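You operate a simulated robot arm through the tools that you are given. There is no shell and no other tool. Be economical: measure what you need, move in short steps, check, and stop when the job is done.

You run a simulated two-armed robot. Do the job below in one go: nothing can be reset, and whatever is moved stays where it is left.

JOB
Push the left door of the low cupboard shut. Then open the right door of the tall cupboard, put the white box from the top shelf of the tall cupboard on the top of the packing table and shut the door again. Then put the blue felt pad on the cream cover. Then press the red plunger three times. Then fetch the small yellow bobbin and set it in the green tub. Then take the silver cap and put it on top of the cream tape roll. Then fetch the yellow cap and set it on the top of the repair stand. Then open the top drawer of the repair stand. Do these in the order given. Set down upright: white box.
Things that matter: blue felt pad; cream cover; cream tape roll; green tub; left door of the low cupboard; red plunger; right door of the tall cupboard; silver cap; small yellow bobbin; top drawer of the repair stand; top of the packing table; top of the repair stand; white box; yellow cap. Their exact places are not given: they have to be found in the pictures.

It is judged by the outcome, as a careful person would: the job done as asked, and still so three seconds after it is handed in. It fails if anything else is knocked over, pushed out of place, dropped, spilled or broken. Lids that push on must go on centred and level and be pressed home; caps that screw on are set level and turned clockwise until they are tight.

ROBOT AND FRAMES
Two 7-joint arms with vacuum grippers on one trunk, on a base that drives. Base frame: it is fixed to the floor where the robot stands at the start and does not move with it; the origin is under the middle of the robot, x ahead of it, y to its left, z up. Readings come in mm, rad, newtons and seconds.
The left shoulder is at the start at [70, 174, 1036], the right one opposite. With the tool pointing down near the work surface each hand reaches from about 140 to 780 mm from the robot's upright axis, wherever it stands, measured 20 degrees to its own side. Places, roughly: blue felt pad (9x6x5 cm) [-200, -1200, 800]; cream cover (13x11x1 cm) [-600, -1400, 800]; cream tape roll (8x8x5 cm) [-2000, -100, 600]; green tub (22x15x8 cm) [-100, -900, 800]; left door of the low cupboard [700, 300, 400]; red plunger [-500, -1000, 900]; right door of the tall cupboard [1300, -1400, 900]; silver cap (5x5x3 cm) [-700, -1300, 800]; small yellow bobbin (6x6x5 cm) [-500, -1200, 800]; top drawer of the repair stand [-100, -3400, 700]; top of the packing table [-500, 1600, 800]; top of the repair stand (12x20 cm) [-220, -3480, 800]; white box (15x7x8 cm) [1400, -1500, 1400]; yellow cap (5x5x3 cm) [-800, -1200, 800]. Payload 3.5 kg a hand.
Tool frame (each hand has its own): the origin (TCP) lies in the middle of the cups' lips, and z points out of the cups. The gripper has 2 cups of 32 mm across, covering 32 by 80 mm (tool x, y); the bellows give 10 mm. With the vacuum on, a cup seals on a smooth face that it is pressed against (1 to 4 N); it does not hold porous or soft things. The pull reaches 76 N.
Orientation is that of the tool frame in the base frame, as a unit quaternion [x, y, z, w]. With the cups facing straight down, the tool's x points along the base's -x, its y along +y and its z along -z.

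CONTROLS
- The arms move only by the tool apply_moves. It takes "left_steps", "right_steps" or both (then of equal length, played together; a hand with none holds still); each is a list of rows, each a list of 6 numbers: the shift along the base's x, y, z in mm, then the turn, a rotation vector about the base's x, y, z in rad. In form: [[dx, dy, dz, ax, ay, az], ...]. A call has 1 to 10 rows; each row is the pose to reach, as a shift and turn from the pose commanded when the call began. "left_valve" and "right_valve" are, for a hand that has rows, the vacuum: 1 switches it on, 0 off, set as the call begins (left out, the last holds). Each row takes 0.2 s and may step no farther than 50 mm and 0.15 rad from the row before; otherwise, or with a gripper value out of range, the whole call is refused. Where a pose cannot be reached the arm comes as near as it can. A force on the tool above 40 N (or 10 N above the force at the start of the call, whichever is more), or a blocked arm, ends the call early, and 0.2 s more pass. The pull builds up within a second once a cup has sealed. Time passes only in rows, and 0.2 s behind the last, so rows that repeat a pose give it time. The reply holds the time, the measured pose of the TCP, the force on the tool along the base axes and the pull of the vacuum, in the units named above and with some noise, with the torque about the TCP (base axes, N m) and any sound that the robot's microphone picked up.
- Cameras (640 x 400 px; columns grow to the right, rows downward): "scene" is now at [89.2, -77.7, 1353.7]; the picture's right is [-0.90, -0.43, 0.00], its down [-0.26, 0.55, -0.79] and it looks along [0.34, -0.71, -0.61] (base axes); focal length 214 px, centre (320, 200). "left" rides on the left gripper at [74, -19, -110] in its tool frame; the picture's right is [0.25, 0.97, 0.00], its down [-0.77, 0.20, -0.60] and it looks along [-0.58, 0.15, 0.80] (tool axes); focal length 218 px, centre (320, 200). "right" rides on the right gripper at [73, 19, -110] in its tool frame; the picture's right is [-0.25, 0.97, 0.00], its down [-0.77, -0.20, -0.60] and it looks along [-0.58, -0.15, 0.80] (tool axes); focal length 218 px, centre (320, 200).
- camera(camera): a new picture of that camera. The clock stands still meanwhile.
- lift_body(by): slides the trunk up (or, below 0, down) by that many mm; the arms and the scene camera ride with it, the base frame stays. It gives what a move gives, with no picture.
- base_move(legs): drives the robot by 1 to 6 legs, each [ahead, turn to the left] in mm and rad, along the robot's own axes; the way and the turn of a leg run together, so that a leg with both is an arc; at most 1500 mm and 3.142 rad a leg. The arms and the cameras ride along, it lands a little off, and it stops where it bumps. It gives what a move gives.
- head_to(pan, tilt): turns the head with the scene camera to pan (to the left, within 1.501 rad either way) and tilt (down, from -0.506 to 1.204), counted from straight ahead of the robot. It gives what a move gives.
- probe_pixels(camera, pixels): for up to 12 pixels [column, row] of the newest picture of that camera ("zoom" is the newest enlarged one), the place [x, y, z] in the base frame of the surface seen there, good to about 2 mm. The clock stands still meanwhile.
- close_up(camera, box): a new picture of the part [left, top, right, bottom] of that camera's present view, enlarged. The clock stands still meanwhile.
- job_done(): hands the job in; it is judged then, once.

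Work in short steps. Measure before you move; look again where a grasp or a placing could have gone wrong, and mend it. You have 145 turns and 198 pictures in all, those below and enlarged ones among them. Switch the vacuum off and draw the arms clear of the work before you hand the job in, unless the task says otherwise; then end with one line.

The tools are called after "Emit:" by a JSON object that holds its "op" and its "data". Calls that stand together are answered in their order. apply_moves: Moves the arms, as the interface text tells. Its arguments: {"type":"object","properties":{"left_steps":{"type":"array","items":{"type":"array","items":{"type":"number"}}},"left_valve":{"type":"number"},"right_steps":{"type":"array","items":{"type":"array","items":{"type":"number"}}},"right_valve":{"type":"number"}},"required":[]} The other tools are called the same way: lift_body (by) slides the trunk up or down; base_move (legs) drives the base; head_to (pan, tilt) turns the head that bears the scene camera; camera (camera) takes a picture; probe_pixels (camera, pixels) gives the place of the surface under pixels of a picture; close_up (camera, box) takes an enlarged picture of a part of a camera's view; job_done () hands the job in.

At the start:

```text
time_s: 0.0
left_position: [496.1, -47.5, 1230.0]
left_orientation: [-0.003, 1.0, -0.008, 0.0]
left_contact_force: [0.6, 0.2, 0.9]
left_ft_torque: [-0.01, 0.01, -0.03]
left_pull: 0.1
right_position: [494.6, -485.2, 1337.2]
right_orientation: [0.0, 0.993, -0.02, 0.118]
right_contact_force: [198.6, -25.0, -269.0]
right_ft_torque: [-4.19, -6.34, -2.53]
right_pull: 0.1
trunk travel left (down, up): [-532.0, 308.0]
robot x, y, heading: [3.5, 4.6, 0.0]
head pan, tilt: [-1.124, 0.66]
```

scene: 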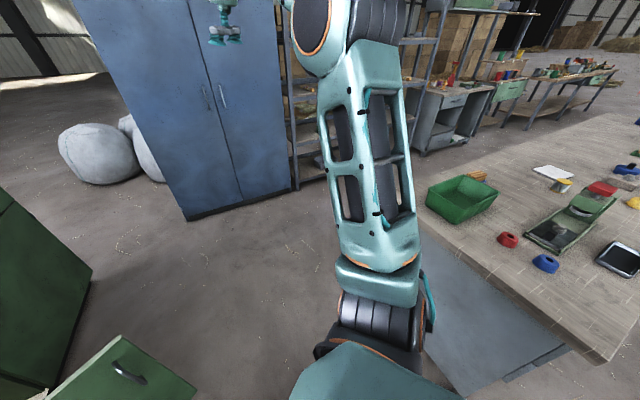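
right: 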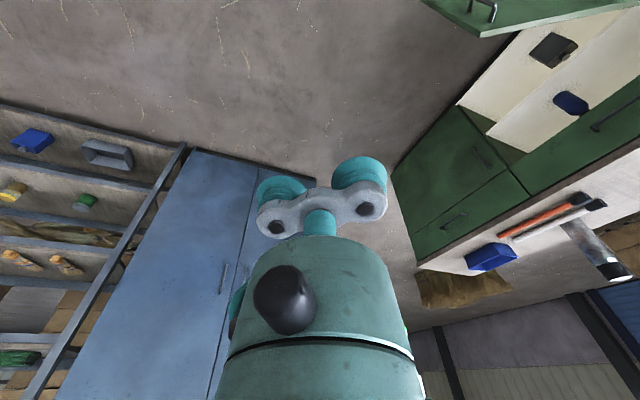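
left: 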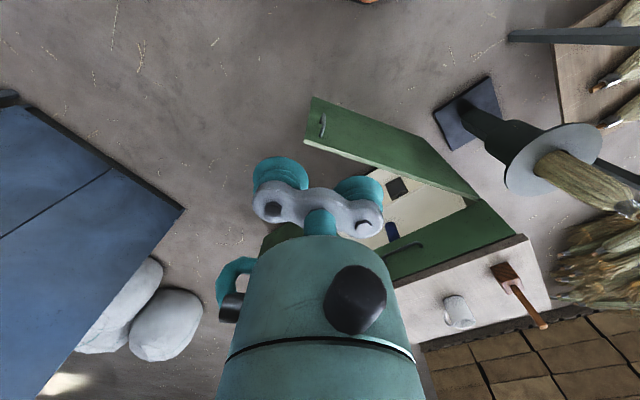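

The left view shows the low cupboard with its left door open ahead of the robot. I turn the head toward it to measure.

Emit:
{"op": "head_to", "data": {"pan": 0.3, "tilt": 0.7}}

Emit:
{"op": "camera", "data": {"camera": "scene"}}

```text
time_s: 1.6
left_position: [495.6, -47.5, 1231.9]
left_orientation: [-0.002, 1.0, -0.01, 0.001]
left_contact_force: [-0.6, 1.2, 0.1]
left_ft_torque: [-0.05, -0.02, 0.03]
left_pull: 0.1
right_position: [496.4, -486.4, 1338.8]
right_orientation: [0.002, 0.992, -0.021, 0.124]
right_contact_force: [113.2, -10.7, -149.4]
right_ft_torque: [-2.75, -3.66, -1.79]
right_pull: 0.0
trunk travel left (down, up): [-532.0, 308.0]
robot x, y, heading: [-1.2, -0.8, -0.003]
head pan, tilt: [0.3, 0.7]
```

```text
194 pictures are left
```

scene: 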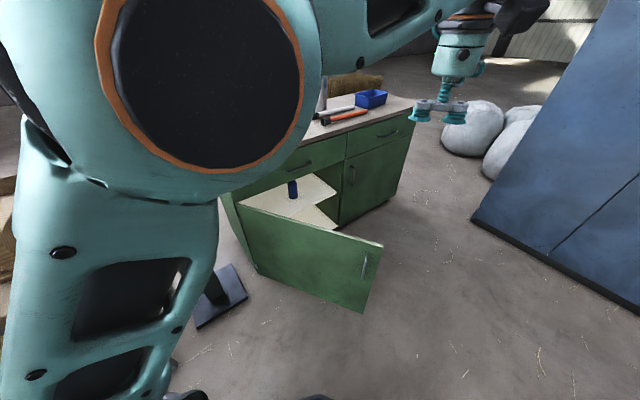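

The open door's free edge is at about (382,245)-(363,312), hinge near (240,205)-(258,270). I probe door and cupboard.

Emit:
{"op": "probe_pixels", "data": {"camera": "scene", "pixels": [[376, 248], [362, 307], [242, 208], [260, 270], [363, 265], [340, 160], [410, 125], [332, 215], [300, 260], [480, 215], [350, 178], [340, 222]]}}

```text
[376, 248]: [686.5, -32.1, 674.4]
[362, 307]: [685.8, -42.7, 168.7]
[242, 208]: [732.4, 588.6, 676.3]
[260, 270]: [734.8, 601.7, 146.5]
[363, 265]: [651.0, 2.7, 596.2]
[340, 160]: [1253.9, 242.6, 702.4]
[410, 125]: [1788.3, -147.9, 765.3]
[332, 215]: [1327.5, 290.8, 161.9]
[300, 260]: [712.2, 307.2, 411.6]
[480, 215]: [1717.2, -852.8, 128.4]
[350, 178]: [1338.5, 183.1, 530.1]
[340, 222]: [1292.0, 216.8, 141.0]
```

The door stands about 58° open, with its hinge near (732,595) and free edge near (686,-40), top z 676. I lower the trunk and turn the left tool to face ahead.

Emit:
{"op": "lift_body", "data": {"by": -420}}

Emit:
{"op": "apply_moves", "data": {"left_steps": [[0, 10, -10, 0, -0.15, 0], [0, 20, -20, 0, -0.3, 0], [0, 30, -30, 0, -0.45, 0], [0, 40, -50, 0, -0.6, 0], [0, 50, -80, 0, -0.75, 0], [0, 60, -110, 0, -0.9, 0], [0, 65, -140, 0, -1.05, 0], [0, 70, -170, 0, -1.2, 0], [0, 70, -200, 0, -1.35, 0], [0, 70, -230, 0, -1.5, 0]]}}

Emit:
{"op": "camera", "data": {"camera": "scene"}}

```text
refused: -420 is not a number from -400 to 400
```

```text
time_s: 4.0
left_position: [521.8, 45.1, 1059.8]
left_orientation: [-0.04, 0.723, -0.028, 0.689]
left_contact_force: [-0.1, -0.7, 0.7]
left_ft_torque: [0.02, 0.02, -0.01]
left_pull: 0.0
left hand out of reach, approached as far as the arm can: row 10
right_position: [494.3, -487.6, 1339.3]
right_orientation: [0.001, 0.991, -0.021, 0.129]
right_contact_force: [71.2, -11.1, -81.2]
right_ft_torque: [-0.86, -1.12, -0.62]
right_pull: 0.0
trunk travel left (down, up): [-532.0, 308.0]
robot x, y, heading: [-2.4, 4.8, -0.001]
head pan, tilt: [0.3, 0.7]
stopped in row 10 (left hand): the arm was blocked; the commanded pose is now the measured one
```

```text
193 pictures are left
```

scene: 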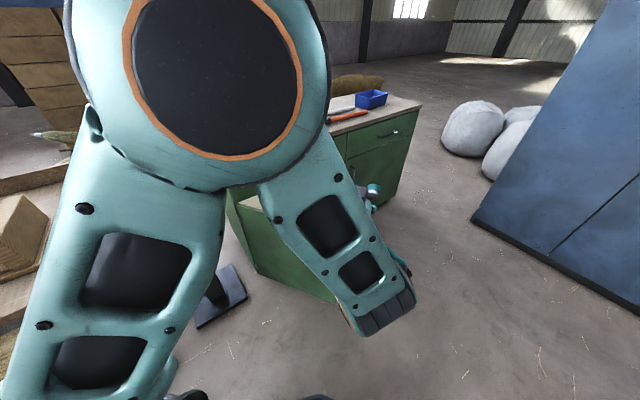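

The left tool now faces ahead at (522,45,1060). I lower the trunk and check where the arm stands relative to the door.

Emit:
{"op": "lift_body", "data": {"by": -400}}

Emit:
{"op": "camera", "data": {"camera": "left"}}

Emit:
{"op": "camera", "data": {"camera": "scene"}}

```text
time_s: 7.8
left_position: [523.1, 46.6, 657.1]
left_orientation: [-0.04, 0.725, -0.029, 0.687]
left_contact_force: [0.6, -0.1, 0.4]
left_ft_torque: [0.0, 0.05, -0.05]
left_pull: 0.0
right_position: [498.0, -484.9, 938.1]
right_orientation: [0.0, 0.992, -0.022, 0.128]
right_contact_force: [69.5, -8.0, -92.2]
right_ft_torque: [-1.62, -2.36, -1.03]
right_pull: 0.1
trunk travel left (down, up): [-132.0, 708.0]
robot x, y, heading: [-0.1, 4.0, 0.0]
head pan, tilt: [0.3, 0.7]
```

```text
192 pictures are left
```

left: 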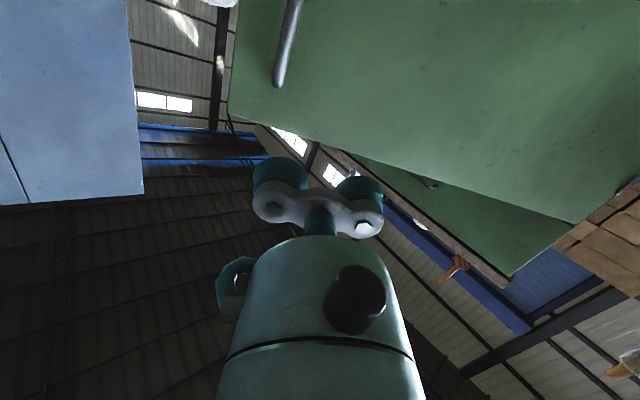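

```text
191 pictures are left
```

scene: 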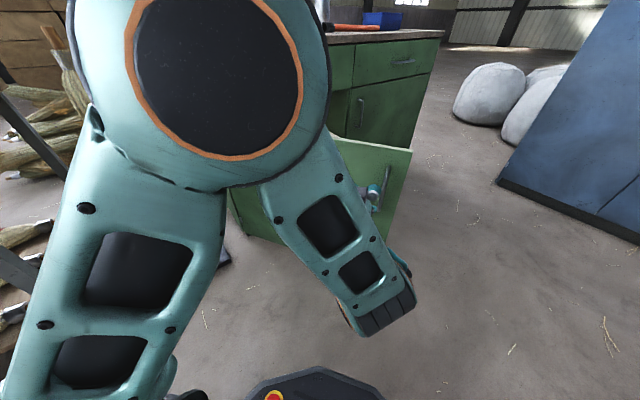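

The door handle is near y≈3, z≈596. I go down to z≈560 and shift left to y≈95, then approach the door face.

Emit:
{"op": "lift_body", "data": {"by": -90}}

Emit:
{"op": "apply_moves", "data": {"left_steps": [[0, 45, 0, 0, 0, 0], [40, 60, 0, 0, 0, 0], [80, 60, 0, 0, 0, 0], [120, 60, 0, 0, 0, 0], [150, 60, 0, 0, 0, 0]]}}

Emit:
{"op": "camera", "data": {"camera": "scene"}}

```text
time_s: 9.0
left_position: [523.6, 47.0, 567.4]
left_orientation: [-0.041, 0.725, -0.028, 0.687]
left_contact_force: [0.2, 0.4, 0.2]
left_ft_torque: [0.01, 0.0, 0.01]
left_pull: 0.1
right_position: [498.4, -484.8, 848.9]
right_orientation: [0.0, 0.992, -0.022, 0.128]
right_contact_force: [70.0, -7.7, -91.9]
right_ft_torque: [-1.58, -2.35, -1.0]
right_pull: 0.0
trunk travel left (down, up): [-42.0, 798.0]
robot x, y, heading: [0.1, 2.0, 0.001]
head pan, tilt: [0.3, 0.7]
```

```text
time_s: 10.2
left_position: [673.5, 105.7, 564.5]
left_orientation: [-0.037, 0.725, -0.026, 0.687]
left_contact_force: [-0.1, 0.1, 0.5]
left_ft_torque: [0.01, -0.03, -0.02]
left_pull: 0.1
right_position: [499.3, -485.4, 847.8]
right_orientation: [0.0, 0.992, -0.022, 0.128]
right_contact_force: [69.1, -7.3, -91.4]
right_ft_torque: [-1.57, -2.35, -1.02]
right_pull: 0.0
trunk travel left (down, up): [-42.0, 798.0]
robot x, y, heading: [6.6, -0.9, 0.004]
head pan, tilt: [0.3, 0.7]
```

```text
190 pictures are left
```

scene: 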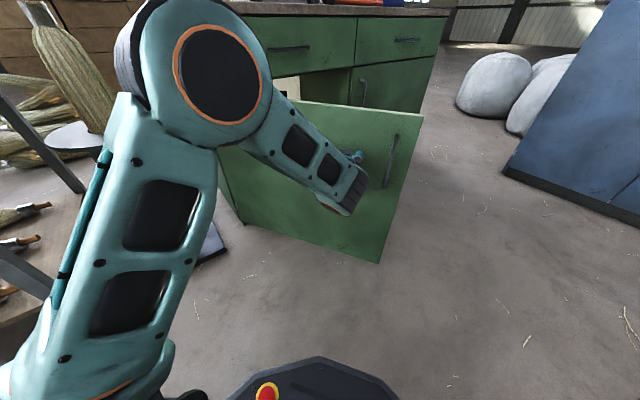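

The hand is just in front of the door. Before driving, I check the distance of the stand and broom at left and the elbow.

Emit:
{"op": "probe_pixels", "data": {"camera": "scene", "pixels": [[70, 140], [92, 110], [215, 245], [10, 225], [70, 170], [150, 170], [120, 110], [35, 40], [320, 365], [240, 395], [395, 125], [285, 175]]}}

```text
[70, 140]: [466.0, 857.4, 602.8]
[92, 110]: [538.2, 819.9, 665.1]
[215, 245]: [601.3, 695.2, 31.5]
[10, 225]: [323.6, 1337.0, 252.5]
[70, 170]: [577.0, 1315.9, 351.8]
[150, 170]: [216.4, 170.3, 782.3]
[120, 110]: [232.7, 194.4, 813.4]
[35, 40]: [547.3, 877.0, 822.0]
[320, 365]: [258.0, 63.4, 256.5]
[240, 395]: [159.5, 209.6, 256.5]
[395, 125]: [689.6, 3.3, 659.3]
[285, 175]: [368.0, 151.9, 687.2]
```

The stand sits around (520,830), clear of the arc. I drive a left arc pushing the door, in two parts.

Emit:
{"op": "base_move", "data": {"legs": [[220, 0.14]]}}

Emit:
{"op": "camera", "data": {"camera": "scene"}}

```text
time_s: 11.9
left_position: [869.5, 213.0, 564.2]
left_orientation: [-0.087, 0.721, 0.021, 0.687]
left_contact_force: [-0.5, 0.7, -0.5]
left_ft_torque: [0.0, -0.03, 0.05]
left_pull: 0.1
right_position: [780.8, -396.8, 848.1]
right_orientation: [-0.069, 0.989, -0.014, 0.129]
right_contact_force: [69.9, 1.4, -92.3]
right_ft_torque: [-1.25, -2.62, -1.01]
right_pull: 0.1
trunk travel left (down, up): [-42.0, 798.0]
robot x, y, heading: [218.1, 16.0, 0.143]
head pan, tilt: [0.3, 0.7]
```

```text
189 pictures are left
```

scene: 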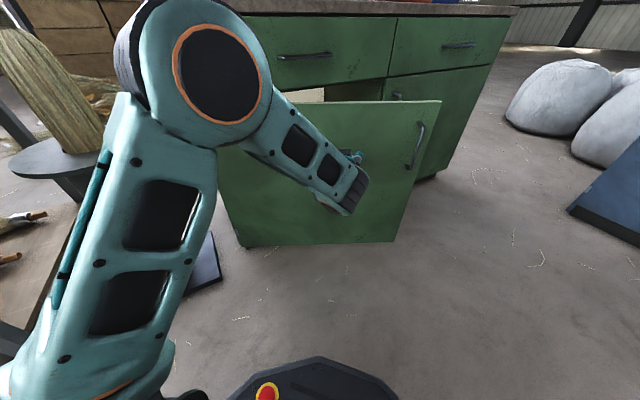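

The door is swinging in. Continue the arc a bit further, then finish with the arm.

Emit:
{"op": "base_move", "data": {"legs": [[190, 0.12]]}}

Emit:
{"op": "camera", "data": {"camera": "scene"}}

Emit:
{"op": "probe_pixels", "data": {"camera": "scene", "pixels": [[340, 120], [420, 120], [350, 60], [470, 60], [400, 200], [455, 150]]}}

```text
time_s: 13.5
left_position: [1027.1, 329.8, 565.0]
left_orientation: [-0.131, 0.714, 0.063, 0.685]
left_contact_force: [-0.2, -0.3, 0.1]
left_ft_torque: [0.01, -0.02, -0.01]
left_pull: 0.2
right_position: [1011.7, -285.8, 849.1]
right_orientation: [-0.131, 0.983, -0.005, 0.131]
right_contact_force: [47.8, 8.4, -64.2]
right_ft_torque: [-0.72, -1.87, -0.8]
right_pull: 0.0
trunk travel left (down, up): [-42.0, 798.0]
robot x, y, heading: [406.5, 51.6, 0.259]
head pan, tilt: [0.3, 0.7]
```

```text
188 pictures are left
```

scene: 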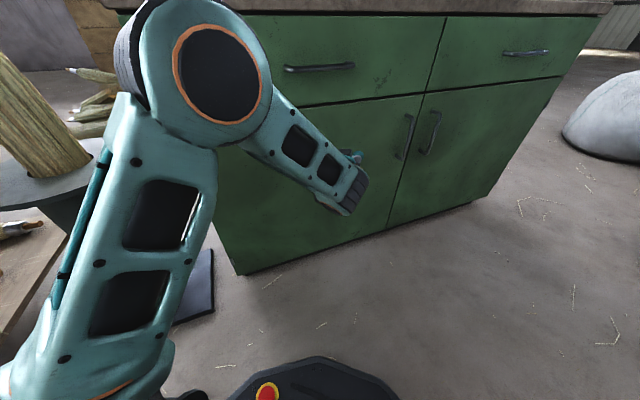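

```text
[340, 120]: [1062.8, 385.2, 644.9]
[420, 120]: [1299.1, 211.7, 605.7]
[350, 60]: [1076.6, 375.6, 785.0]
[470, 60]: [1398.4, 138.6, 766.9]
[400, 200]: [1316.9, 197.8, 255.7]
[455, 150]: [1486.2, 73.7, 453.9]
```

The door is flush (its plane matches the drawer fronts to under 1 mm). I press it once more gently along the front's normal, then back off.

Emit:
{"op": "apply_moves", "data": {"left_steps": [[12, 16, 0, 0, 0, 0], [24, 32, 0, 0, 0, 0], [36, 48, 0, 0, 0, 0]]}}

Emit:
{"op": "apply_moves", "data": {"left_steps": [[-30, -30, 0, 0, 0, 0], [-60, -60, 0, 0, 0, 0], [-90, -90, 0, 0, 0, 0]]}}

Emit:
{"op": "camera", "data": {"camera": "scene"}}

Emit:
{"op": "camera", "data": {"camera": "right"}}

```text
time_s: 14.3
left_position: [1059.4, 370.3, 565.9]
left_orientation: [-0.129, 0.716, 0.06, 0.684]
left_contact_force: [-8.0, -8.2, 1.0]
left_ft_torque: [0.02, 0.09, 0.53]
left_pull: 0.1
right_position: [1011.7, -286.8, 848.3]
right_orientation: [-0.13, 0.983, -0.006, 0.133]
right_contact_force: [18.6, 2.1, -20.9]
right_ft_torque: [-0.19, -0.49, -0.23]
right_pull: 0.1
trunk travel left (down, up): [-42.0, 798.0]
robot x, y, heading: [404.7, 51.6, 0.264]
head pan, tilt: [0.3, 0.7]
stopped in row 3 (left hand): the force on the tool passed its limit at 51 N (the readings are from after the stop); the commanded pose is now the measured one
```

```text
time_s: 15.1
left_position: [973.8, 284.8, 563.6]
left_orientation: [-0.128, 0.716, 0.06, 0.684]
left_contact_force: [-0.2, 0.0, -0.1]
left_ft_torque: [-0.01, -0.02, -0.04]
left_pull: 0.0
right_position: [1012.9, -285.5, 848.4]
right_orientation: [-0.129, 0.983, -0.006, 0.134]
right_contact_force: [14.9, 3.6, -18.7]
right_ft_torque: [-0.22, -0.41, -0.22]
right_pull: 0.0
trunk travel left (down, up): [-42.0, 798.0]
robot x, y, heading: [403.3, 49.0, 0.267]
head pan, tilt: [0.3, 0.7]
stopped in row 3 (right hand): the force on the tool passed its limit at 40 N (the readings are from after the stop); the commanded pose is now the measured one
```

```text
187 pictures are left
```

scene: 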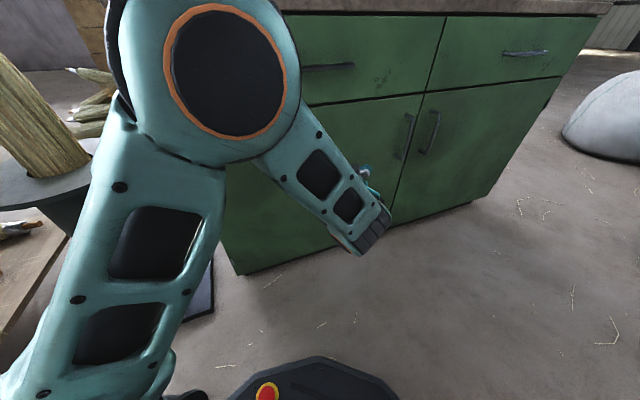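

```text
186 pictures are left
```

right: 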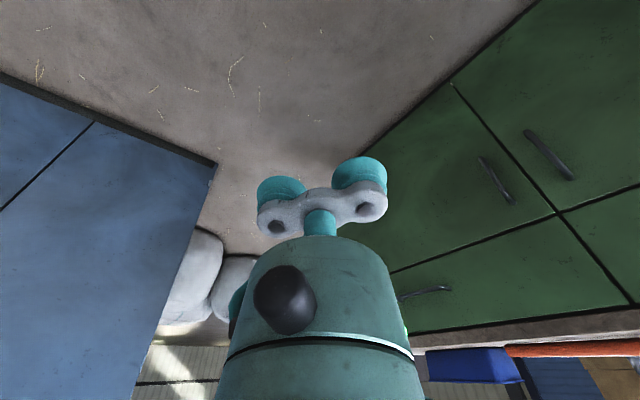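

The left door is shut. I drive back a little, raise the trunk, and turn right toward the tall cupboard to look at it.

Emit:
{"op": "base_move", "data": {"legs": [[-300, 0]]}}

Emit:
{"op": "lift_body", "data": {"by": 400}}

Emit:
{"op": "base_move", "data": {"legs": [[0, -1.05]]}}

Emit:
{"op": "head_to", "data": {"pan": -0.1, "tilt": 0.2}}

Emit:
{"op": "camera", "data": {"camera": "scene"}}

```text
time_s: 17.2
left_position: [680.4, 206.1, 563.3]
left_orientation: [-0.128, 0.716, 0.06, 0.684]
left_contact_force: [-0.6, -0.2, -0.1]
left_ft_torque: [0.01, -0.01, -0.03]
left_pull: 0.0
right_position: [720.9, -363.5, 848.3]
right_orientation: [-0.132, 0.982, -0.006, 0.132]
right_contact_force: [22.5, 3.5, -29.3]
right_ft_torque: [-0.3, -0.84, -0.36]
right_pull: 0.1
trunk travel left (down, up): [-42.0, 798.0]
robot x, y, heading: [110.5, -25.5, 0.267]
head pan, tilt: [0.3, 0.7]
```

```text
time_s: 21.0
left_position: [681.5, 206.6, 963.4]
left_orientation: [-0.129, 0.716, 0.062, 0.684]
left_contact_force: [-0.4, -0.5, -0.3]
left_ft_torque: [0.02, 0.0, -0.01]
left_pull: 0.0
right_position: [722.3, -363.6, 1247.4]
right_orientation: [-0.131, 0.982, -0.005, 0.134]
right_contact_force: [20.0, 3.6, -27.4]
right_ft_torque: [-0.25, -0.81, -0.3]
right_pull: 0.0
trunk travel left (down, up): [-442.0, 398.0]
robot x, y, heading: [109.0, -24.9, 0.275]
head pan, tilt: [0.3, 0.7]
```

```text
time_s: 24.0
left_position: [601.6, -397.9, 963.1]
left_orientation: [0.242, 0.686, -0.286, 0.624]
left_contact_force: [0.0, -0.5, 0.7]
left_ft_torque: [0.0, -0.01, 0.0]
left_pull: 0.0
right_position: [133.0, -722.2, 1248.7]
right_orientation: [0.372, 0.919, -0.07, 0.112]
right_contact_force: [14.1, -17.7, -28.7]
right_ft_torque: [-0.92, -0.16, -0.39]
right_pull: 0.0
trunk travel left (down, up): [-442.0, 398.0]
robot x, y, heading: [110.1, -25.8, -0.765]
head pan, tilt: [0.3, 0.7]
```

```text
time_s: 25.0
left_position: [600.7, -398.0, 963.6]
left_orientation: [0.241, 0.686, -0.286, 0.624]
left_contact_force: [0.0, 0.3, 0.3]
left_ft_torque: [0.0, -0.03, 0.02]
left_pull: 0.0
right_position: [131.8, -722.4, 1247.0]
right_orientation: [0.372, 0.918, -0.071, 0.113]
right_contact_force: [11.7, -14.7, -23.4]
right_ft_torque: [-0.65, -0.17, -0.27]
right_pull: 0.0
trunk travel left (down, up): [-442.0, 398.0]
robot x, y, heading: [109.6, -26.1, -0.775]
head pan, tilt: [-0.099, 0.201]
```

```text
185 pictures are left
```

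scene: 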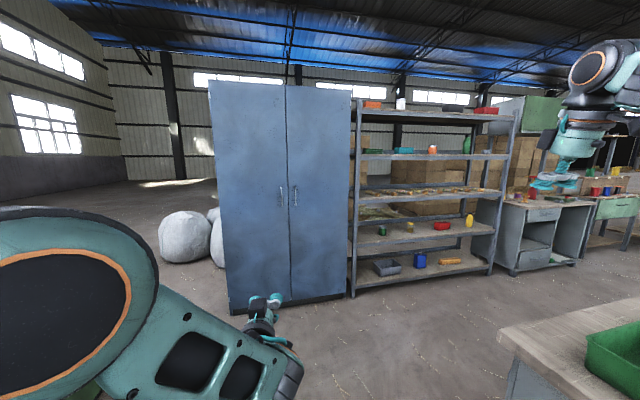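

The tall cupboard is seen; I probe the door faces, handles and edges.

Emit:
{"op": "probe_pixels", "data": {"camera": "scene", "pixels": [[212, 90], [283, 90], [292, 90], [346, 95], [293, 195], [281, 195], [310, 195], [340, 195], [342, 285], [355, 250], [300, 150], [230, 195]]}}

Emit:
{"op": "close_up", "data": {"camera": "scene", "box": [200, 70, 370, 310]}}

```text
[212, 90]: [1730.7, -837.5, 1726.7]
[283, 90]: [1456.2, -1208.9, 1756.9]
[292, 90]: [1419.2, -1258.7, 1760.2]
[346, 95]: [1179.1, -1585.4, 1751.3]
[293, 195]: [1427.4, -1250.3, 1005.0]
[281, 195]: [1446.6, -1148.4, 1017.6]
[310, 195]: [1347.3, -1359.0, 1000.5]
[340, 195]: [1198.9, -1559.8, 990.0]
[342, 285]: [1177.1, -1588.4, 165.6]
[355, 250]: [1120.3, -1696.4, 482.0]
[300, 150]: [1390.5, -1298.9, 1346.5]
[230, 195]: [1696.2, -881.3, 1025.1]
```

```text
1.67 times, centred on (285, 190) of scene
```

zoom: 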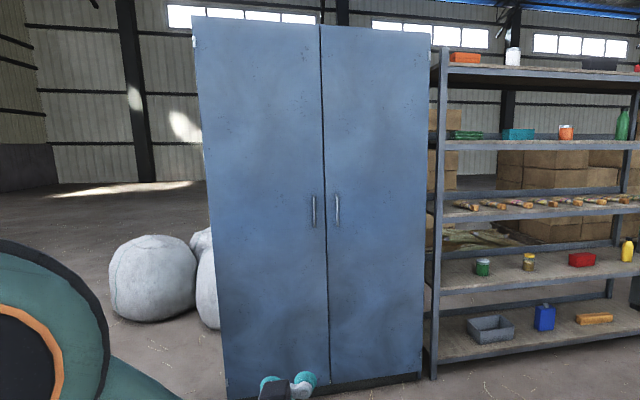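

Door plane runs from about (1445,-1223) at the seam to (1165,-1604) at the hinge. I check the workbench corner before driving to a stance in front of the door.

Emit:
{"op": "probe_pixels", "data": {"camera": "scene", "pixels": [[500, 332], [510, 370], [590, 340], [630, 355], [520, 265], [353, 290], [560, 315]]}}

Emit:
{"op": "base_move", "data": {"legs": [[450, 0]]}}

```text
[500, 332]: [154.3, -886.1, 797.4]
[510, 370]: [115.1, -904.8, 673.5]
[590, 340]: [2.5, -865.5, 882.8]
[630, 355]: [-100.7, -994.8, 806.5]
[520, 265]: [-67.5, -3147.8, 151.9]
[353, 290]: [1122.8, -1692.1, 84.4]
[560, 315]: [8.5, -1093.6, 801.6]
```

```text
time_s: 27.7
left_position: [919.7, -706.9, 962.5]
left_orientation: [0.243, 0.686, -0.287, 0.623]
left_contact_force: [0.7, -0.8, 0.7]
left_ft_torque: [0.01, 0.0, 0.02]
left_pull: 0.1
right_position: [450.8, -1032.9, 1247.8]
right_orientation: [0.373, 0.918, -0.07, 0.111]
right_contact_force: [13.2, -15.6, -26.6]
right_ft_torque: [-0.82, -0.15, -0.3]
right_pull: 0.0
trunk travel left (down, up): [-442.0, 398.0]
robot x, y, heading: [429.7, -334.0, -0.768]
head pan, tilt: [-0.099, 0.201]
```

Path is clear; I drive the rest and align square to the cupboard.

Emit:
{"op": "base_move", "data": {"legs": [[465, 0], [0, 0.133]]}}

Emit:
{"op": "apply_moves", "data": {"right_steps": [[0, 0, 0, -0.0777, -0.1055, 0], [0, 0, 0, -0.155, -0.211, 0], [0, 0, 0, -0.233, -0.3165, 0], [0, 0, 0, -0.311, -0.422, 0], [0, 0, 0, -0.389, -0.5275, 0], [0, 0, 0, -0.466, -0.633, 0], [0, 0, 0, -0.544, -0.7385, 0], [0, 0, 0, -0.622, -0.844, 0], [0, 0, 0, -0.699, -0.9495, 0], [0, 0, 0, -0.777, -1.055, 0]]}}

Emit:
{"op": "camera", "data": {"camera": "scene"}}

```text
time_s: 31.0
left_position: [1300.2, -956.8, 964.1]
left_orientation: [0.195, 0.701, -0.243, 0.641]
left_contact_force: [0.6, 0.1, 0.0]
left_ft_torque: [0.03, 0.05, 0.03]
left_pull: 0.0
right_position: [879.9, -1343.9, 1248.4]
right_orientation: [0.308, 0.942, -0.064, 0.117]
right_contact_force: [13.4, -12.3, -24.1]
right_ft_torque: [-0.71, -0.29, -0.27]
right_pull: 0.1
trunk travel left (down, up): [-442.0, 398.0]
robot x, y, heading: [762.6, -656.9, -0.631]
head pan, tilt: [-0.099, 0.201]
```

```text
time_s: 33.2
left_position: [1299.9, -956.8, 962.8]
left_orientation: [0.194, 0.701, -0.242, 0.642]
left_contact_force: [-0.6, 0.3, -0.4]
left_ft_torque: [0.03, 0.02, 0.01]
left_pull: 0.0
right_position: [879.3, -1342.5, 1247.1]
right_orientation: [0.232, 0.666, -0.24, 0.667]
right_contact_force: [-0.8, -0.3, 0.4]
right_ft_torque: [-0.01, -0.01, 0.02]
right_pull: 0.0
right hand out of reach, approached as far as the arm can: row 2
trunk travel left (down, up): [-442.0, 398.0]
robot x, y, heading: [762.4, -654.4, -0.635]
head pan, tilt: [-0.099, 0.201]
```

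```text
183 pictures are left
```

scene: 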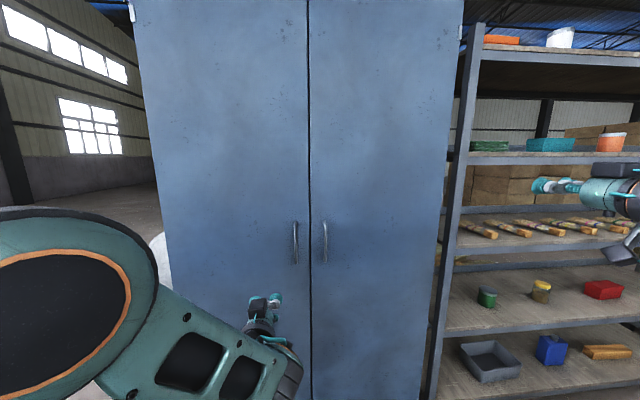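

The right hand faces ahead and its force is gone. I probe the seam, door face around z≈1200, and the right edge.

Emit:
{"op": "probe_pixels", "data": {"camera": "scene", "pixels": [[306, 160], [312, 160], [340, 160], [400, 160], [440, 160], [447, 160], [452, 160], [324, 240], [324, 222], [326, 262], [460, 20]]}}

```text
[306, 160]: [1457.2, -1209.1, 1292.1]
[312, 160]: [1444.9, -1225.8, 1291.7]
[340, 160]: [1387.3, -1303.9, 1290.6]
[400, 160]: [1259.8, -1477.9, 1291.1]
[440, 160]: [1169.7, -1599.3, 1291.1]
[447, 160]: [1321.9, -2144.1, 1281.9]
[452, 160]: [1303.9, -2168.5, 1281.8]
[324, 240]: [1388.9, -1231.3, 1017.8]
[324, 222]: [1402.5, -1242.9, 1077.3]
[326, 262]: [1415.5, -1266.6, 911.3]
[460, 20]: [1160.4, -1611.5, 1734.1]
```

Target contact is 65 mm right of the seam at z≈1200: (1411,-1271). I bring the right hand to 60 mm in front of it, correcting the yaw by +0.045.

Emit:
{"op": "apply_moves", "data": {"right_steps": [[48, 10, -4, 0, 0, 0.005], [96, 21, -9, 0, 0, 0.01], [145, 31, -14, 0, 0, 0.015], [193, 42, -18, 0, 0, 0.02], [242, 52, -23, 0, 0, 0.025], [290, 63, -27, 0, 0, 0.03], [338, 73, -32, 0, 0, 0.035], [387, 84, -36, 0, 0, 0.04], [435, 94, -41, 0, 0, 0.045], [484, 105, -45, 0, 0, 0.045]]}}

Emit:
{"op": "camera", "data": {"camera": "scene"}}

```text
refused: row 3 steps farther than a row can; nothing moved
```

```text
182 pictures are left
```

scene: 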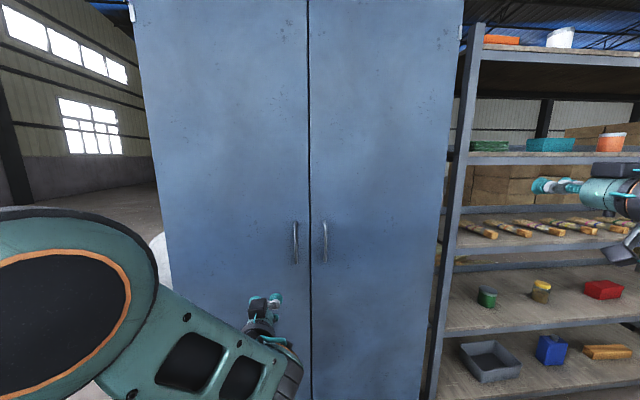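

I rerun with slightly smaller steps.

Emit:
{"op": "apply_moves", "data": {"right_steps": [[46, 10, -4, 0, 0, 0.005], [92, 20, -8, 0, 0, 0.01], [138, 30, -12, 0, 0, 0.015], [184, 40, -16, 0, 0, 0.02], [230, 50, -20, 0, 0, 0.025], [276, 60, -24, 0, 0, 0.03], [322, 70, -28, 0, 0, 0.035], [368, 80, -32, 0, 0, 0.04], [414, 90, -36, 0, 0, 0.045], [460, 100, -40, 0, 0, 0.045]]}}

Emit:
{"op": "camera", "data": {"camera": "scene"}}

```text
time_s: 35.4
left_position: [1299.8, -957.0, 962.9]
left_orientation: [0.195, 0.701, -0.243, 0.641]
left_contact_force: [0.3, 0.3, 0.4]
left_ft_torque: [0.05, 0.0, -0.05]
left_pull: 0.1
right_position: [1339.5, -1245.0, 1209.7]
right_orientation: [0.217, 0.672, -0.224, 0.672]
right_contact_force: [-0.3, 0.3, -0.3]
right_ft_torque: [0.01, -0.04, -0.03]
right_pull: 0.0
trunk travel left (down, up): [-442.0, 398.0]
robot x, y, heading: [764.5, -654.7, -0.636]
head pan, tilt: [-0.099, 0.201]
```

```text
181 pictures are left
```

scene: 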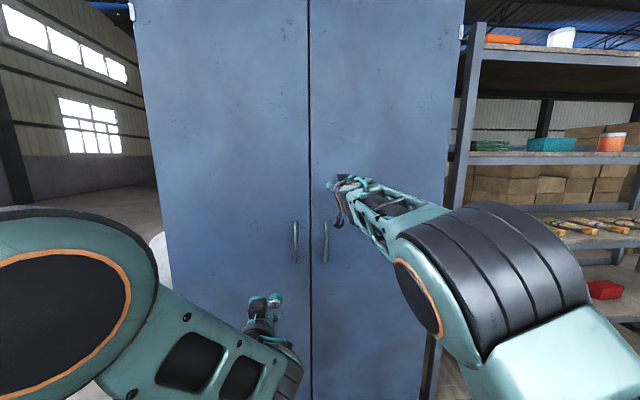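

The hand is 74 mm from the door, 86 mm right of the seam. I advance with vacuum on and press gently.

Emit:
{"op": "apply_moves", "data": {"right_steps": [[32, -24, 0, 0, 0, 0], [52, -38, 0, 0, 0, 0], [60, -44, 0, 0, 0, 0], [64, -47, 0, 0, 0, 0], [64, -47, 0, 0, 0, 0], [64, -47, 0, 0, 0, 0], [64, -47, 0, 0, 0, 0]], "right_valve": 1}}

```text
time_s: 36.8
left_position: [1296.1, -956.0, 964.6]
left_orientation: [0.195, 0.699, -0.243, 0.644]
left_contact_force: [0.3, 0.0, -0.5]
left_ft_torque: [-0.03, 0.03, 0.03]
left_pull: 0.1
right_position: [1399.0, -1288.2, 1208.5]
right_orientation: [0.218, 0.673, -0.224, 0.671]
right_contact_force: [-14.4, 7.9, -4.2]
right_ft_torque: [0.16, -0.2, 0.21]
right_pull: 75.7
trunk travel left (down, up): [-442.0, 398.0]
robot x, y, heading: [762.7, -656.8, -0.63]
head pan, tilt: [-0.099, 0.201]
stopped in row 6 (right hand): the force on the tool passed its limit at 40 N (the readings are from after the stop); the commanded pose is now the measured one
```

Sealed at 75.7 N. I pull the door open along the arc about the hinge (1165,-1606), turning the hand with it.

Emit:
{"op": "apply_moves", "data": {"right_steps": [[-16, 11.2, 0, 0, 0, 0.05], [-32.9, 21.8, 0, 0, 0, 0.1], [-67.8, 40.1, 0, 0, 0, 0.2], [-104.4, 55, 0, 0, 0, 0.3], [-142.3, 66, 0, 0, 0, 0.4], [-181.1, 73.3, 0, 0, 0, 0.5], [-220.4, 76.6, 0, 0, 0, 0.6], [-259.9, 75.9, 0, 0, 0, 0.7]]}}

Emit:
{"op": "camera", "data": {"camera": "scene"}}

```text
time_s: 38.6
left_position: [1295.7, -953.7, 966.9]
left_orientation: [0.194, 0.699, -0.243, 0.644]
left_contact_force: [-0.6, 0.7, 0.0]
left_ft_torque: [0.03, 0.05, -0.01]
left_pull: 0.0
right_position: [1139.1, -1207.2, 1209.1]
right_orientation: [-0.03, 0.706, 0.022, 0.708]
right_contact_force: [-5.5, 24.7, 7.4]
right_ft_torque: [0.06, 0.17, -1.0]
right_pull: 75.1
trunk travel left (down, up): [-442.0, 398.0]
robot x, y, heading: [761.1, -656.1, -0.625]
head pan, tilt: [-0.099, 0.201]
```

```text
180 pictures are left
```

scene: 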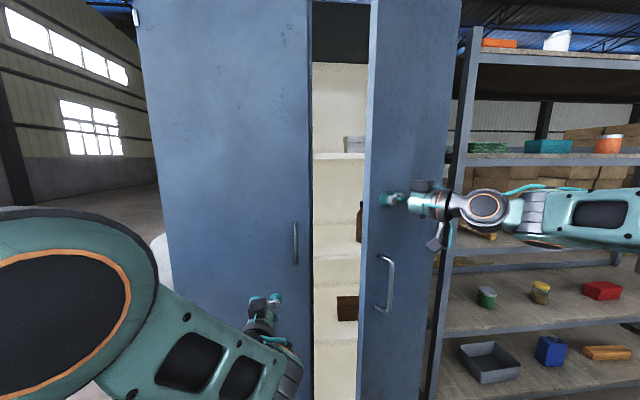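

Door 0.7 rad open; white box is seen on the shelf at (352,143). Continue pulling farther along the arc.

Emit:
{"op": "apply_moves", "data": {"right_steps": [[-39.7, -4.6, 0, 0, 0, 0.1], [-78.7, -13.1, 0, 0, 0, 0.2], [-116.7, -25.5, 0, 0, 0, 0.3], [-153.3, -41.6, 0, 0, 0, 0.4], [-188.1, -61.3, 0, 0, 0, 0.5], [-220.7, -84.4, 0, 0, 0, 0.6], [-250.9, -110.6, 0, 0, 0, 0.7]]}}

Emit:
{"op": "camera", "data": {"camera": "scene"}}

```text
time_s: 40.1
left_position: [1323.2, -919.7, 947.8]
left_orientation: [0.173, 0.71, -0.259, 0.632]
left_contact_force: [1.8, 1.2, 1.1]
left_ft_torque: [0.02, 0.03, -0.12]
left_pull: 0.1
right_position: [954.2, -1277.2, 1237.7]
right_orientation: [-0.255, 0.69, 0.207, 0.645]
right_contact_force: [-3.5, -9.2, -21.5]
right_ft_torque: [0.43, -0.72, -0.72]
right_pull: 75.5
trunk travel left (down, up): [-442.0, 398.0]
robot x, y, heading: [762.7, -657.8, -0.642]
head pan, tilt: [-0.099, 0.201]
stopped in row 7 (right hand): the arm was blocked; the commanded pose is now the measured one
```

```text
179 pictures are left
```

scene: 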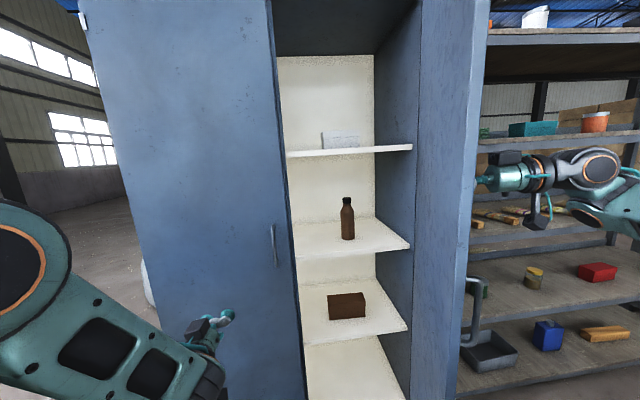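

Door is open about 1.2 rad. I release the vacuum and withdraw the hand along its axis, then look.

Emit:
{"op": "apply_moves", "data": {"right_steps": [[0, 0, 0, 0, 0, 0], [0, 0, 0, 0, 0, 0], [-20, -15, 0, 0, 0, -0.05], [-45, -35, 0, 0, 0, -0.1], [-80, -50, 0, 0, 0, -0.2]], "right_valve": 0}}

Emit:
{"op": "camera", "data": {"camera": "scene"}}

```text
time_s: 40.4
left_position: [1365.3, -832.3, 925.4]
left_orientation: [0.129, 0.716, -0.286, 0.624]
left_contact_force: [0.5, 1.6, 0.8]
left_ft_torque: [0.05, 0.0, -0.03]
left_pull: 0.0
right_position: [1021.2, -1170.7, 1268.0]
right_orientation: [-0.28, 0.713, 0.183, 0.616]
right_contact_force: [-1.8, 0.7, 0.0]
right_ft_torque: [-0.03, 0.0, -0.14]
right_pull: 0.0
trunk travel left (down, up): [-442.0, 398.0]
robot x, y, heading: [763.6, -658.3, -0.633]
head pan, tilt: [-0.099, 0.201]
stopped in row 1 (left hand): the arm was blocked; the commanded pose is now the measured one
```

```text
178 pictures are left
```

scene: 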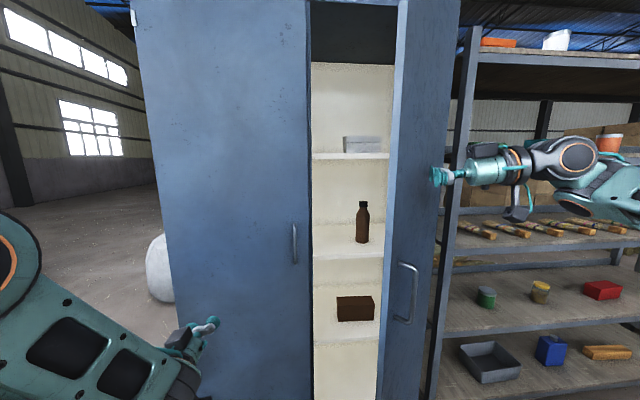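

The arms sprang back a bit after release. I probe the door edge, box and shelf.

Emit:
{"op": "probe_pixels", "data": {"camera": "scene", "pixels": [[403, 120], [398, 120], [346, 139], [380, 139], [346, 149], [378, 149], [360, 154], [320, 120], [385, 120], [340, 40], [360, 143], [360, 135]]}}

Emit:
{"op": "close_up", "data": {"camera": "scene", "box": [300, 60, 420, 180]}}

```text
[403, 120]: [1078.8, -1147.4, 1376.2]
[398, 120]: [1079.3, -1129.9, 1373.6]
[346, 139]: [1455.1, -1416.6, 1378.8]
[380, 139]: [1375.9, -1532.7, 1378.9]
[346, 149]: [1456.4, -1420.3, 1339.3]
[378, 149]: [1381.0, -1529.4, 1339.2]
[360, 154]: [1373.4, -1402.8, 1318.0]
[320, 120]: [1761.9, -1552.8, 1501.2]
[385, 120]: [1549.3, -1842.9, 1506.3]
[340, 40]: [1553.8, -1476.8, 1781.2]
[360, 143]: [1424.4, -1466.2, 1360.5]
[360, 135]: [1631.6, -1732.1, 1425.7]
```

```text
3.33 times, centred on (360, 120) of scene
```

zoom: 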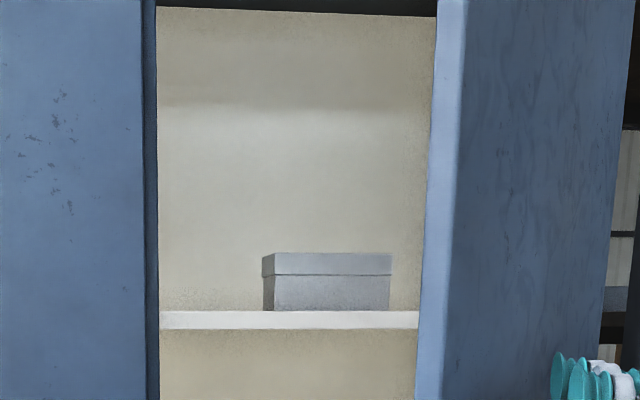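

The door stands at about 47° with its edge at (1079,-1132), so it must open more. I back up 150 mm, lift the trunk, and swing the right hand to face ahead left of the door edge.

Emit:
{"op": "base_move", "data": {"legs": [[-150, 0]]}}

Emit:
{"op": "lift_body", "data": {"by": 120}}

Emit:
{"op": "apply_moves", "data": {"right_steps": [[9, 13, 0, 0, 0, -0.13], [18, 25, 0, 0, 0, -0.26], [28, 38, 0, 0, 0, -0.39], [37, 50, 0, 0, 0, -0.52], [46, 63, 0, 0, 0, -0.65], [56, 75, 0, 0, 0, -0.78], [65, 88, 0, 0, 0, -0.91], [74, 100, 0, 0, 0, -1.04], [83, 113, 0, 0, 0, -1.17], [92, 125, 0, 0, 0, -1.27]]}}

Emit:
{"op": "camera", "data": {"camera": "scene"}}

```text
time_s: 41.8
left_position: [1222.5, -790.4, 939.9]
left_orientation: [0.154, 0.713, -0.272, 0.628]
left_contact_force: [-0.8, -0.5, 0.3]
left_ft_torque: [-0.01, 0.02, 0.09]
left_pull: 0.0
right_position: [865.5, -1137.3, 1254.3]
right_orientation: [-0.269, 0.698, 0.199, 0.633]
right_contact_force: [-0.5, -1.0, 0.5]
right_ft_torque: [0.03, -0.03, 0.02]
right_pull: 0.1
trunk travel left (down, up): [-442.0, 398.0]
robot x, y, heading: [641.0, -571.6, -0.633]
head pan, tilt: [-0.099, 0.201]
```

```text
time_s: 43.3
left_position: [1234.2, -775.7, 1054.5]
left_orientation: [0.15, 0.714, -0.279, 0.625]
left_contact_force: [0.0, 0.5, -0.1]
left_ft_torque: [-0.01, -0.06, 0.02]
left_pull: 0.1
right_position: [881.2, -1117.7, 1377.2]
right_orientation: [-0.272, 0.704, 0.194, 0.627]
right_contact_force: [-0.3, -0.5, 0.1]
right_ft_torque: [0.04, 0.01, 0.04]
right_pull: 0.1
trunk travel left (down, up): [-562.0, 278.0]
robot x, y, heading: [644.9, -568.0, -0.634]
head pan, tilt: [-0.099, 0.201]
```

```text
time_s: 45.5
left_position: [1234.2, -775.4, 1053.3]
left_orientation: [0.147, 0.715, -0.278, 0.625]
left_contact_force: [0.3, 0.1, 0.8]
left_ft_torque: [0.01, -0.01, -0.01]
left_pull: 0.1
right_position: [1006.2, -1154.1, 1420.1]
right_orientation: [0.217, 0.724, -0.206, 0.621]
right_contact_force: [-0.2, 0.2, 0.3]
right_ft_torque: [0.04, -0.03, -0.03]
right_pull: 0.0
right hand out of reach, approached as far as the arm can: row 2, 3, 4, 5, 6, 7, 8, 9, 10
trunk travel left (down, up): [-562.0, 278.0]
robot x, y, heading: [644.0, -571.2, -0.633]
head pan, tilt: [-0.099, 0.201]
```

```text
176 pictures are left
```

scene: 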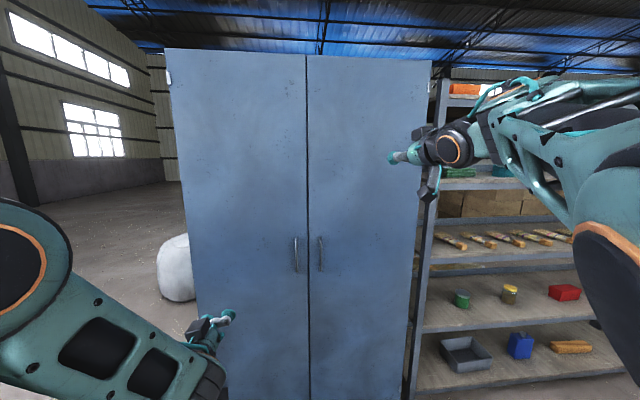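

The door swung shut again when it was released under load. I redo it: forward 90 mm, bring the right hand to the door, level it, and this time the left hand will hold the door from inside before the right lets go.

Emit:
{"op": "base_move", "data": {"legs": [[90, 0]]}}

Emit:
{"op": "apply_moves", "data": {"right_steps": [[36, -7, -15, -0.01, -0.014, -0.003], [72, -14, -30, -0.021, -0.028, -0.006], [108, -21, -45, -0.031, -0.043, -0.009], [144, -28, -60, -0.042, -0.057, -0.012], [180, -35, -75, -0.053, -0.071, -0.015], [216, -42, -90, -0.063, -0.086, -0.018], [252, -50, -105, -0.074, -0.1, -0.021], [288, -57, -120, -0.084, -0.114, -0.024]]}}

Emit:
{"op": "camera", "data": {"camera": "scene"}}

```text
time_s: 46.6
left_position: [1307.0, -829.3, 1054.0]
left_orientation: [0.148, 0.714, -0.279, 0.624]
left_contact_force: [0.8, 0.3, -0.1]
left_ft_torque: [-0.01, -0.03, 0.01]
left_pull: 0.0
right_position: [1078.3, -1204.1, 1423.3]
right_orientation: [0.213, 0.724, -0.204, 0.624]
right_contact_force: [1.1, -0.5, -0.4]
right_ft_torque: [0.0, 0.0, 0.01]
right_pull: 0.0
trunk travel left (down, up): [-562.0, 278.0]
robot x, y, heading: [712.2, -623.0, -0.631]
head pan, tilt: [-0.099, 0.201]
```

```text
time_s: 48.4
left_position: [1307.7, -831.7, 1052.3]
left_orientation: [0.148, 0.716, -0.278, 0.624]
left_contact_force: [-0.2, 0.3, 0.0]
left_ft_torque: [0.0, -0.04, -0.03]
left_pull: 0.0
right_position: [1366.5, -1265.4, 1298.6]
right_orientation: [0.208, 0.677, -0.229, 0.668]
right_contact_force: [-0.4, 0.2, -0.6]
right_ft_torque: [-0.04, -0.03, 0.02]
right_pull: 0.1
trunk travel left (down, up): [-562.0, 278.0]
robot x, y, heading: [714.1, -622.4, -0.636]
head pan, tilt: [-0.099, 0.201]
```

```text
175 pictures are left
```

scene: 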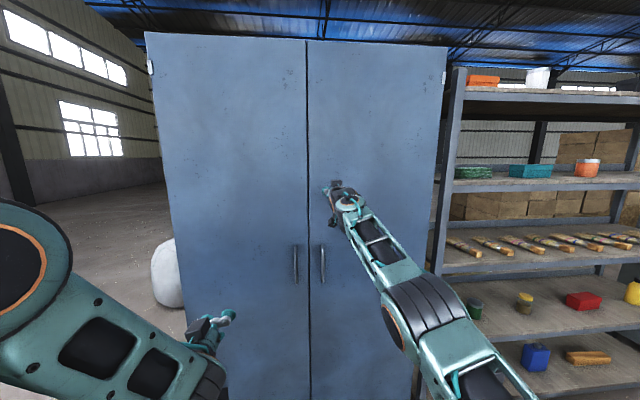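

Hand 40 mm from the door. Press with vacuum on.

Emit:
{"op": "apply_moves", "data": {"right_steps": [[20, -15, 0, 0, 0, 0], [30, -22, 0, 0, 0, 0], [36, -26.5, 0, 0, 0, 0], [38, -28, 0, 0, 0, 0], [38, -28, 0, 0, 0, 0], [38, -28, 0, 0, 0, 0]], "right_valve": 1}}

```text
time_s: 49.8
left_position: [1306.8, -829.0, 1053.3]
left_orientation: [0.148, 0.714, -0.279, 0.625]
left_contact_force: [0.3, 0.3, -0.2]
left_ft_torque: [0.04, 0.02, 0.01]
left_pull: 0.0
right_position: [1367.2, -1268.1, 1282.9]
right_orientation: [0.207, 0.675, -0.229, 0.67]
right_contact_force: [0.0, 0.5, -0.4]
right_ft_torque: [0.02, 0.04, 0.03]
right_pull: 0.0
right hand out of reach, approached as far as the arm can: row 1, 2, 3, 4, 5, 6
trunk travel left (down, up): [-562.0, 278.0]
robot x, y, heading: [715.4, -625.4, -0.631]
head pan, tilt: [-0.099, 0.201]
```

Arm is at full reach; I drive ahead 35 mm and then press.

Emit:
{"op": "base_move", "data": {"legs": [[32, 0]]}}

Emit:
{"op": "apply_moves", "data": {"right_steps": [[0, 0, 0, 0, 0, 0], [4, -3, 0, 0, 0, 0], [4, -3, 0, 0, 0, 0], [4, -3, 0, 0, 0, 0]], "right_valve": 1}}

```text
time_s: 50.6
left_position: [1332.9, -848.1, 1053.0]
left_orientation: [0.148, 0.715, -0.278, 0.624]
left_contact_force: [0.4, 0.6, -0.5]
left_ft_torque: [0.02, -0.05, 0.04]
left_pull: 0.2
right_position: [1395.9, -1289.7, 1279.4]
right_orientation: [0.207, 0.677, -0.228, 0.669]
right_contact_force: [1.4, -0.8, -6.8]
right_ft_torque: [-0.03, -0.12, -0.58]
right_pull: 75.3
trunk travel left (down, up): [-562.0, 278.0]
robot x, y, heading: [738.2, -642.2, -0.636]
head pan, tilt: [-0.099, 0.201]
```

```text
time_s: 51.6
left_position: [1331.9, -847.8, 1054.7]
left_orientation: [0.149, 0.714, -0.279, 0.625]
left_contact_force: [0.0, 1.0, 0.5]
left_ft_torque: [0.0, 0.03, -0.06]
left_pull: 0.0
right_position: [1394.9, -1288.3, 1279.1]
right_orientation: [0.207, 0.676, -0.229, 0.669]
right_contact_force: [3.2, 2.9, -4.6]
right_ft_torque: [0.2, -0.23, -0.32]
right_pull: 75.1
right hand out of reach, approached as far as the arm can: row 2, 3, 4
trunk travel left (down, up): [-562.0, 278.0]
robot x, y, heading: [741.3, -642.7, -0.631]
head pan, tilt: [-0.099, 0.201]
```

Sealed. Pull along the arc to 0.8 rad.

Emit:
{"op": "apply_moves", "data": {"right_steps": [[-16, 11.2, 0, 0, 0, 0.05], [-32.9, 21.8, 0, 0, 0, 0.1], [-67.8, 40.1, 0, 0, 0, 0.2], [-104.4, 55, 0, 0, 0, 0.3], [-142.3, 66, 0, 0, 0, 0.4], [-181.1, 73.3, 0, 0, 0, 0.5], [-220.4, 76.6, 0, 0, 0, 0.6], [-259.9, 75.9, 0, 0, 0, 0.7], [-299.1, 71.4, 0, 0, 0, 0.8]]}}

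Emit:
{"op": "camera", "data": {"camera": "scene"}}

```text
time_s: 53.6
left_position: [1324.9, -849.9, 1058.5]
left_orientation: [0.15, 0.712, -0.276, 0.628]
left_contact_force: [-0.6, -0.4, 0.7]
left_ft_torque: [-0.02, -0.03, 0.02]
left_pull: 0.0
right_position: [1086.7, -1219.3, 1282.8]
right_orientation: [-0.073, 0.7, 0.05, 0.709]
right_contact_force: [-3.5, 20.6, -11.5]
right_ft_torque: [-0.03, 0.4, 0.17]
right_pull: 75.5
trunk travel left (down, up): [-562.0, 278.0]
robot x, y, heading: [743.6, -642.1, -0.63]
head pan, tilt: [-0.099, 0.201]
```

```text
174 pictures are left
```

scene: 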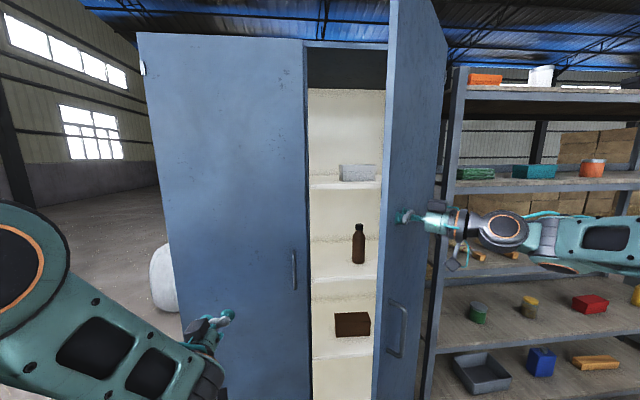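

Door at ~48°. The left hand now enters the gap (left of the door edge) while the right still holds the door.

Emit:
{"op": "apply_moves", "data": {"left_steps": [[-10, -42, 0, 0, 0, -0.07], [-20, -85, 0, 0, 0, -0.14], [-30, -128, 0, 0, 0, -0.21], [-40, -170, 0, 0, 0, -0.28], [-50, -213, 0, 0, 0, -0.35], [-60, -256, 0, 0, 0, -0.42], [-71, -299, 0, 0, 0, -0.5]]}}

Emit:
{"op": "camera", "data": {"camera": "scene"}}

```text
time_s: 55.1
left_position: [1293.9, -1079.8, 1053.4]
left_orientation: [0.28, 0.671, -0.396, 0.562]
left_contact_force: [1.0, 0.9, 0.0]
left_ft_torque: [-0.01, -0.01, -0.12]
left_pull: 0.1
right_position: [1114.0, -1192.7, 1284.9]
right_orientation: [-0.08, 0.706, 0.037, 0.702]
right_contact_force: [2.3, -19.4, 15.1]
right_ft_torque: [0.24, -0.35, 0.13]
right_pull: 75.8
trunk travel left (down, up): [-562.0, 278.0]
robot x, y, heading: [742.3, -639.9, -0.629]
head pan, tilt: [-0.099, 0.201]
stopped in row 7 (left hand): the arm was blocked; the commanded pose is now the measured one
```

```text
173 pictures are left
```

scene: 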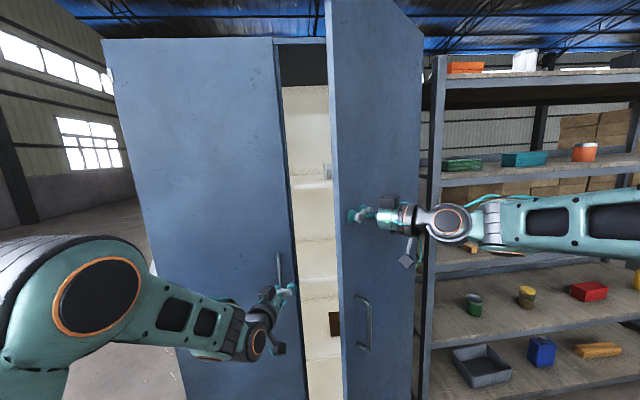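

The left arm gets blocked crossing the body, so I take it back to where it was and instead pull with the right hand further, then relax the load before letting go.

Emit:
{"op": "apply_moves", "data": {"left_steps": [[8, 45, 0, 0, 0, 0.07], [15, 90, 0, 0, 0, 0.14], [22, 135, 0, 0, 0, 0.21], [30, 180, 0, 0, 0, 0.28], [35, 225, 0, 0, 0, 0.35], [20, 270, 0, 0, 0, 0.4], [-10, 300, 0, 0, 0, 0.45]]}}

Emit:
{"op": "camera", "data": {"camera": "scene"}}

```text
time_s: 55.4
left_position: [1348.2, -992.2, 1045.2]
left_orientation: [0.257, 0.676, -0.352, 0.595]
left_contact_force: [0.6, -1.4, -1.2]
left_ft_torque: [0.01, 0.0, 0.02]
left_pull: 0.0
right_position: [1160.5, -1120.2, 1283.6]
right_orientation: [-0.097, 0.723, 0.014, 0.684]
right_contact_force: [-11.6, -14.0, 0.6]
right_ft_torque: [0.15, -0.52, -1.29]
right_pull: 37.5
trunk travel left (down, up): [-562.0, 278.0]
robot x, y, heading: [739.1, -642.6, -0.628]
head pan, tilt: [-0.099, 0.201]
stopped in row 1 (left hand): the arm was blocked; the commanded pose is now the measured one
```

```text
172 pictures are left
```

scene: 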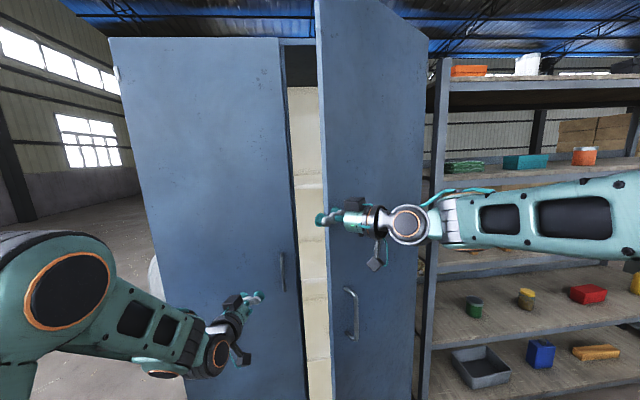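

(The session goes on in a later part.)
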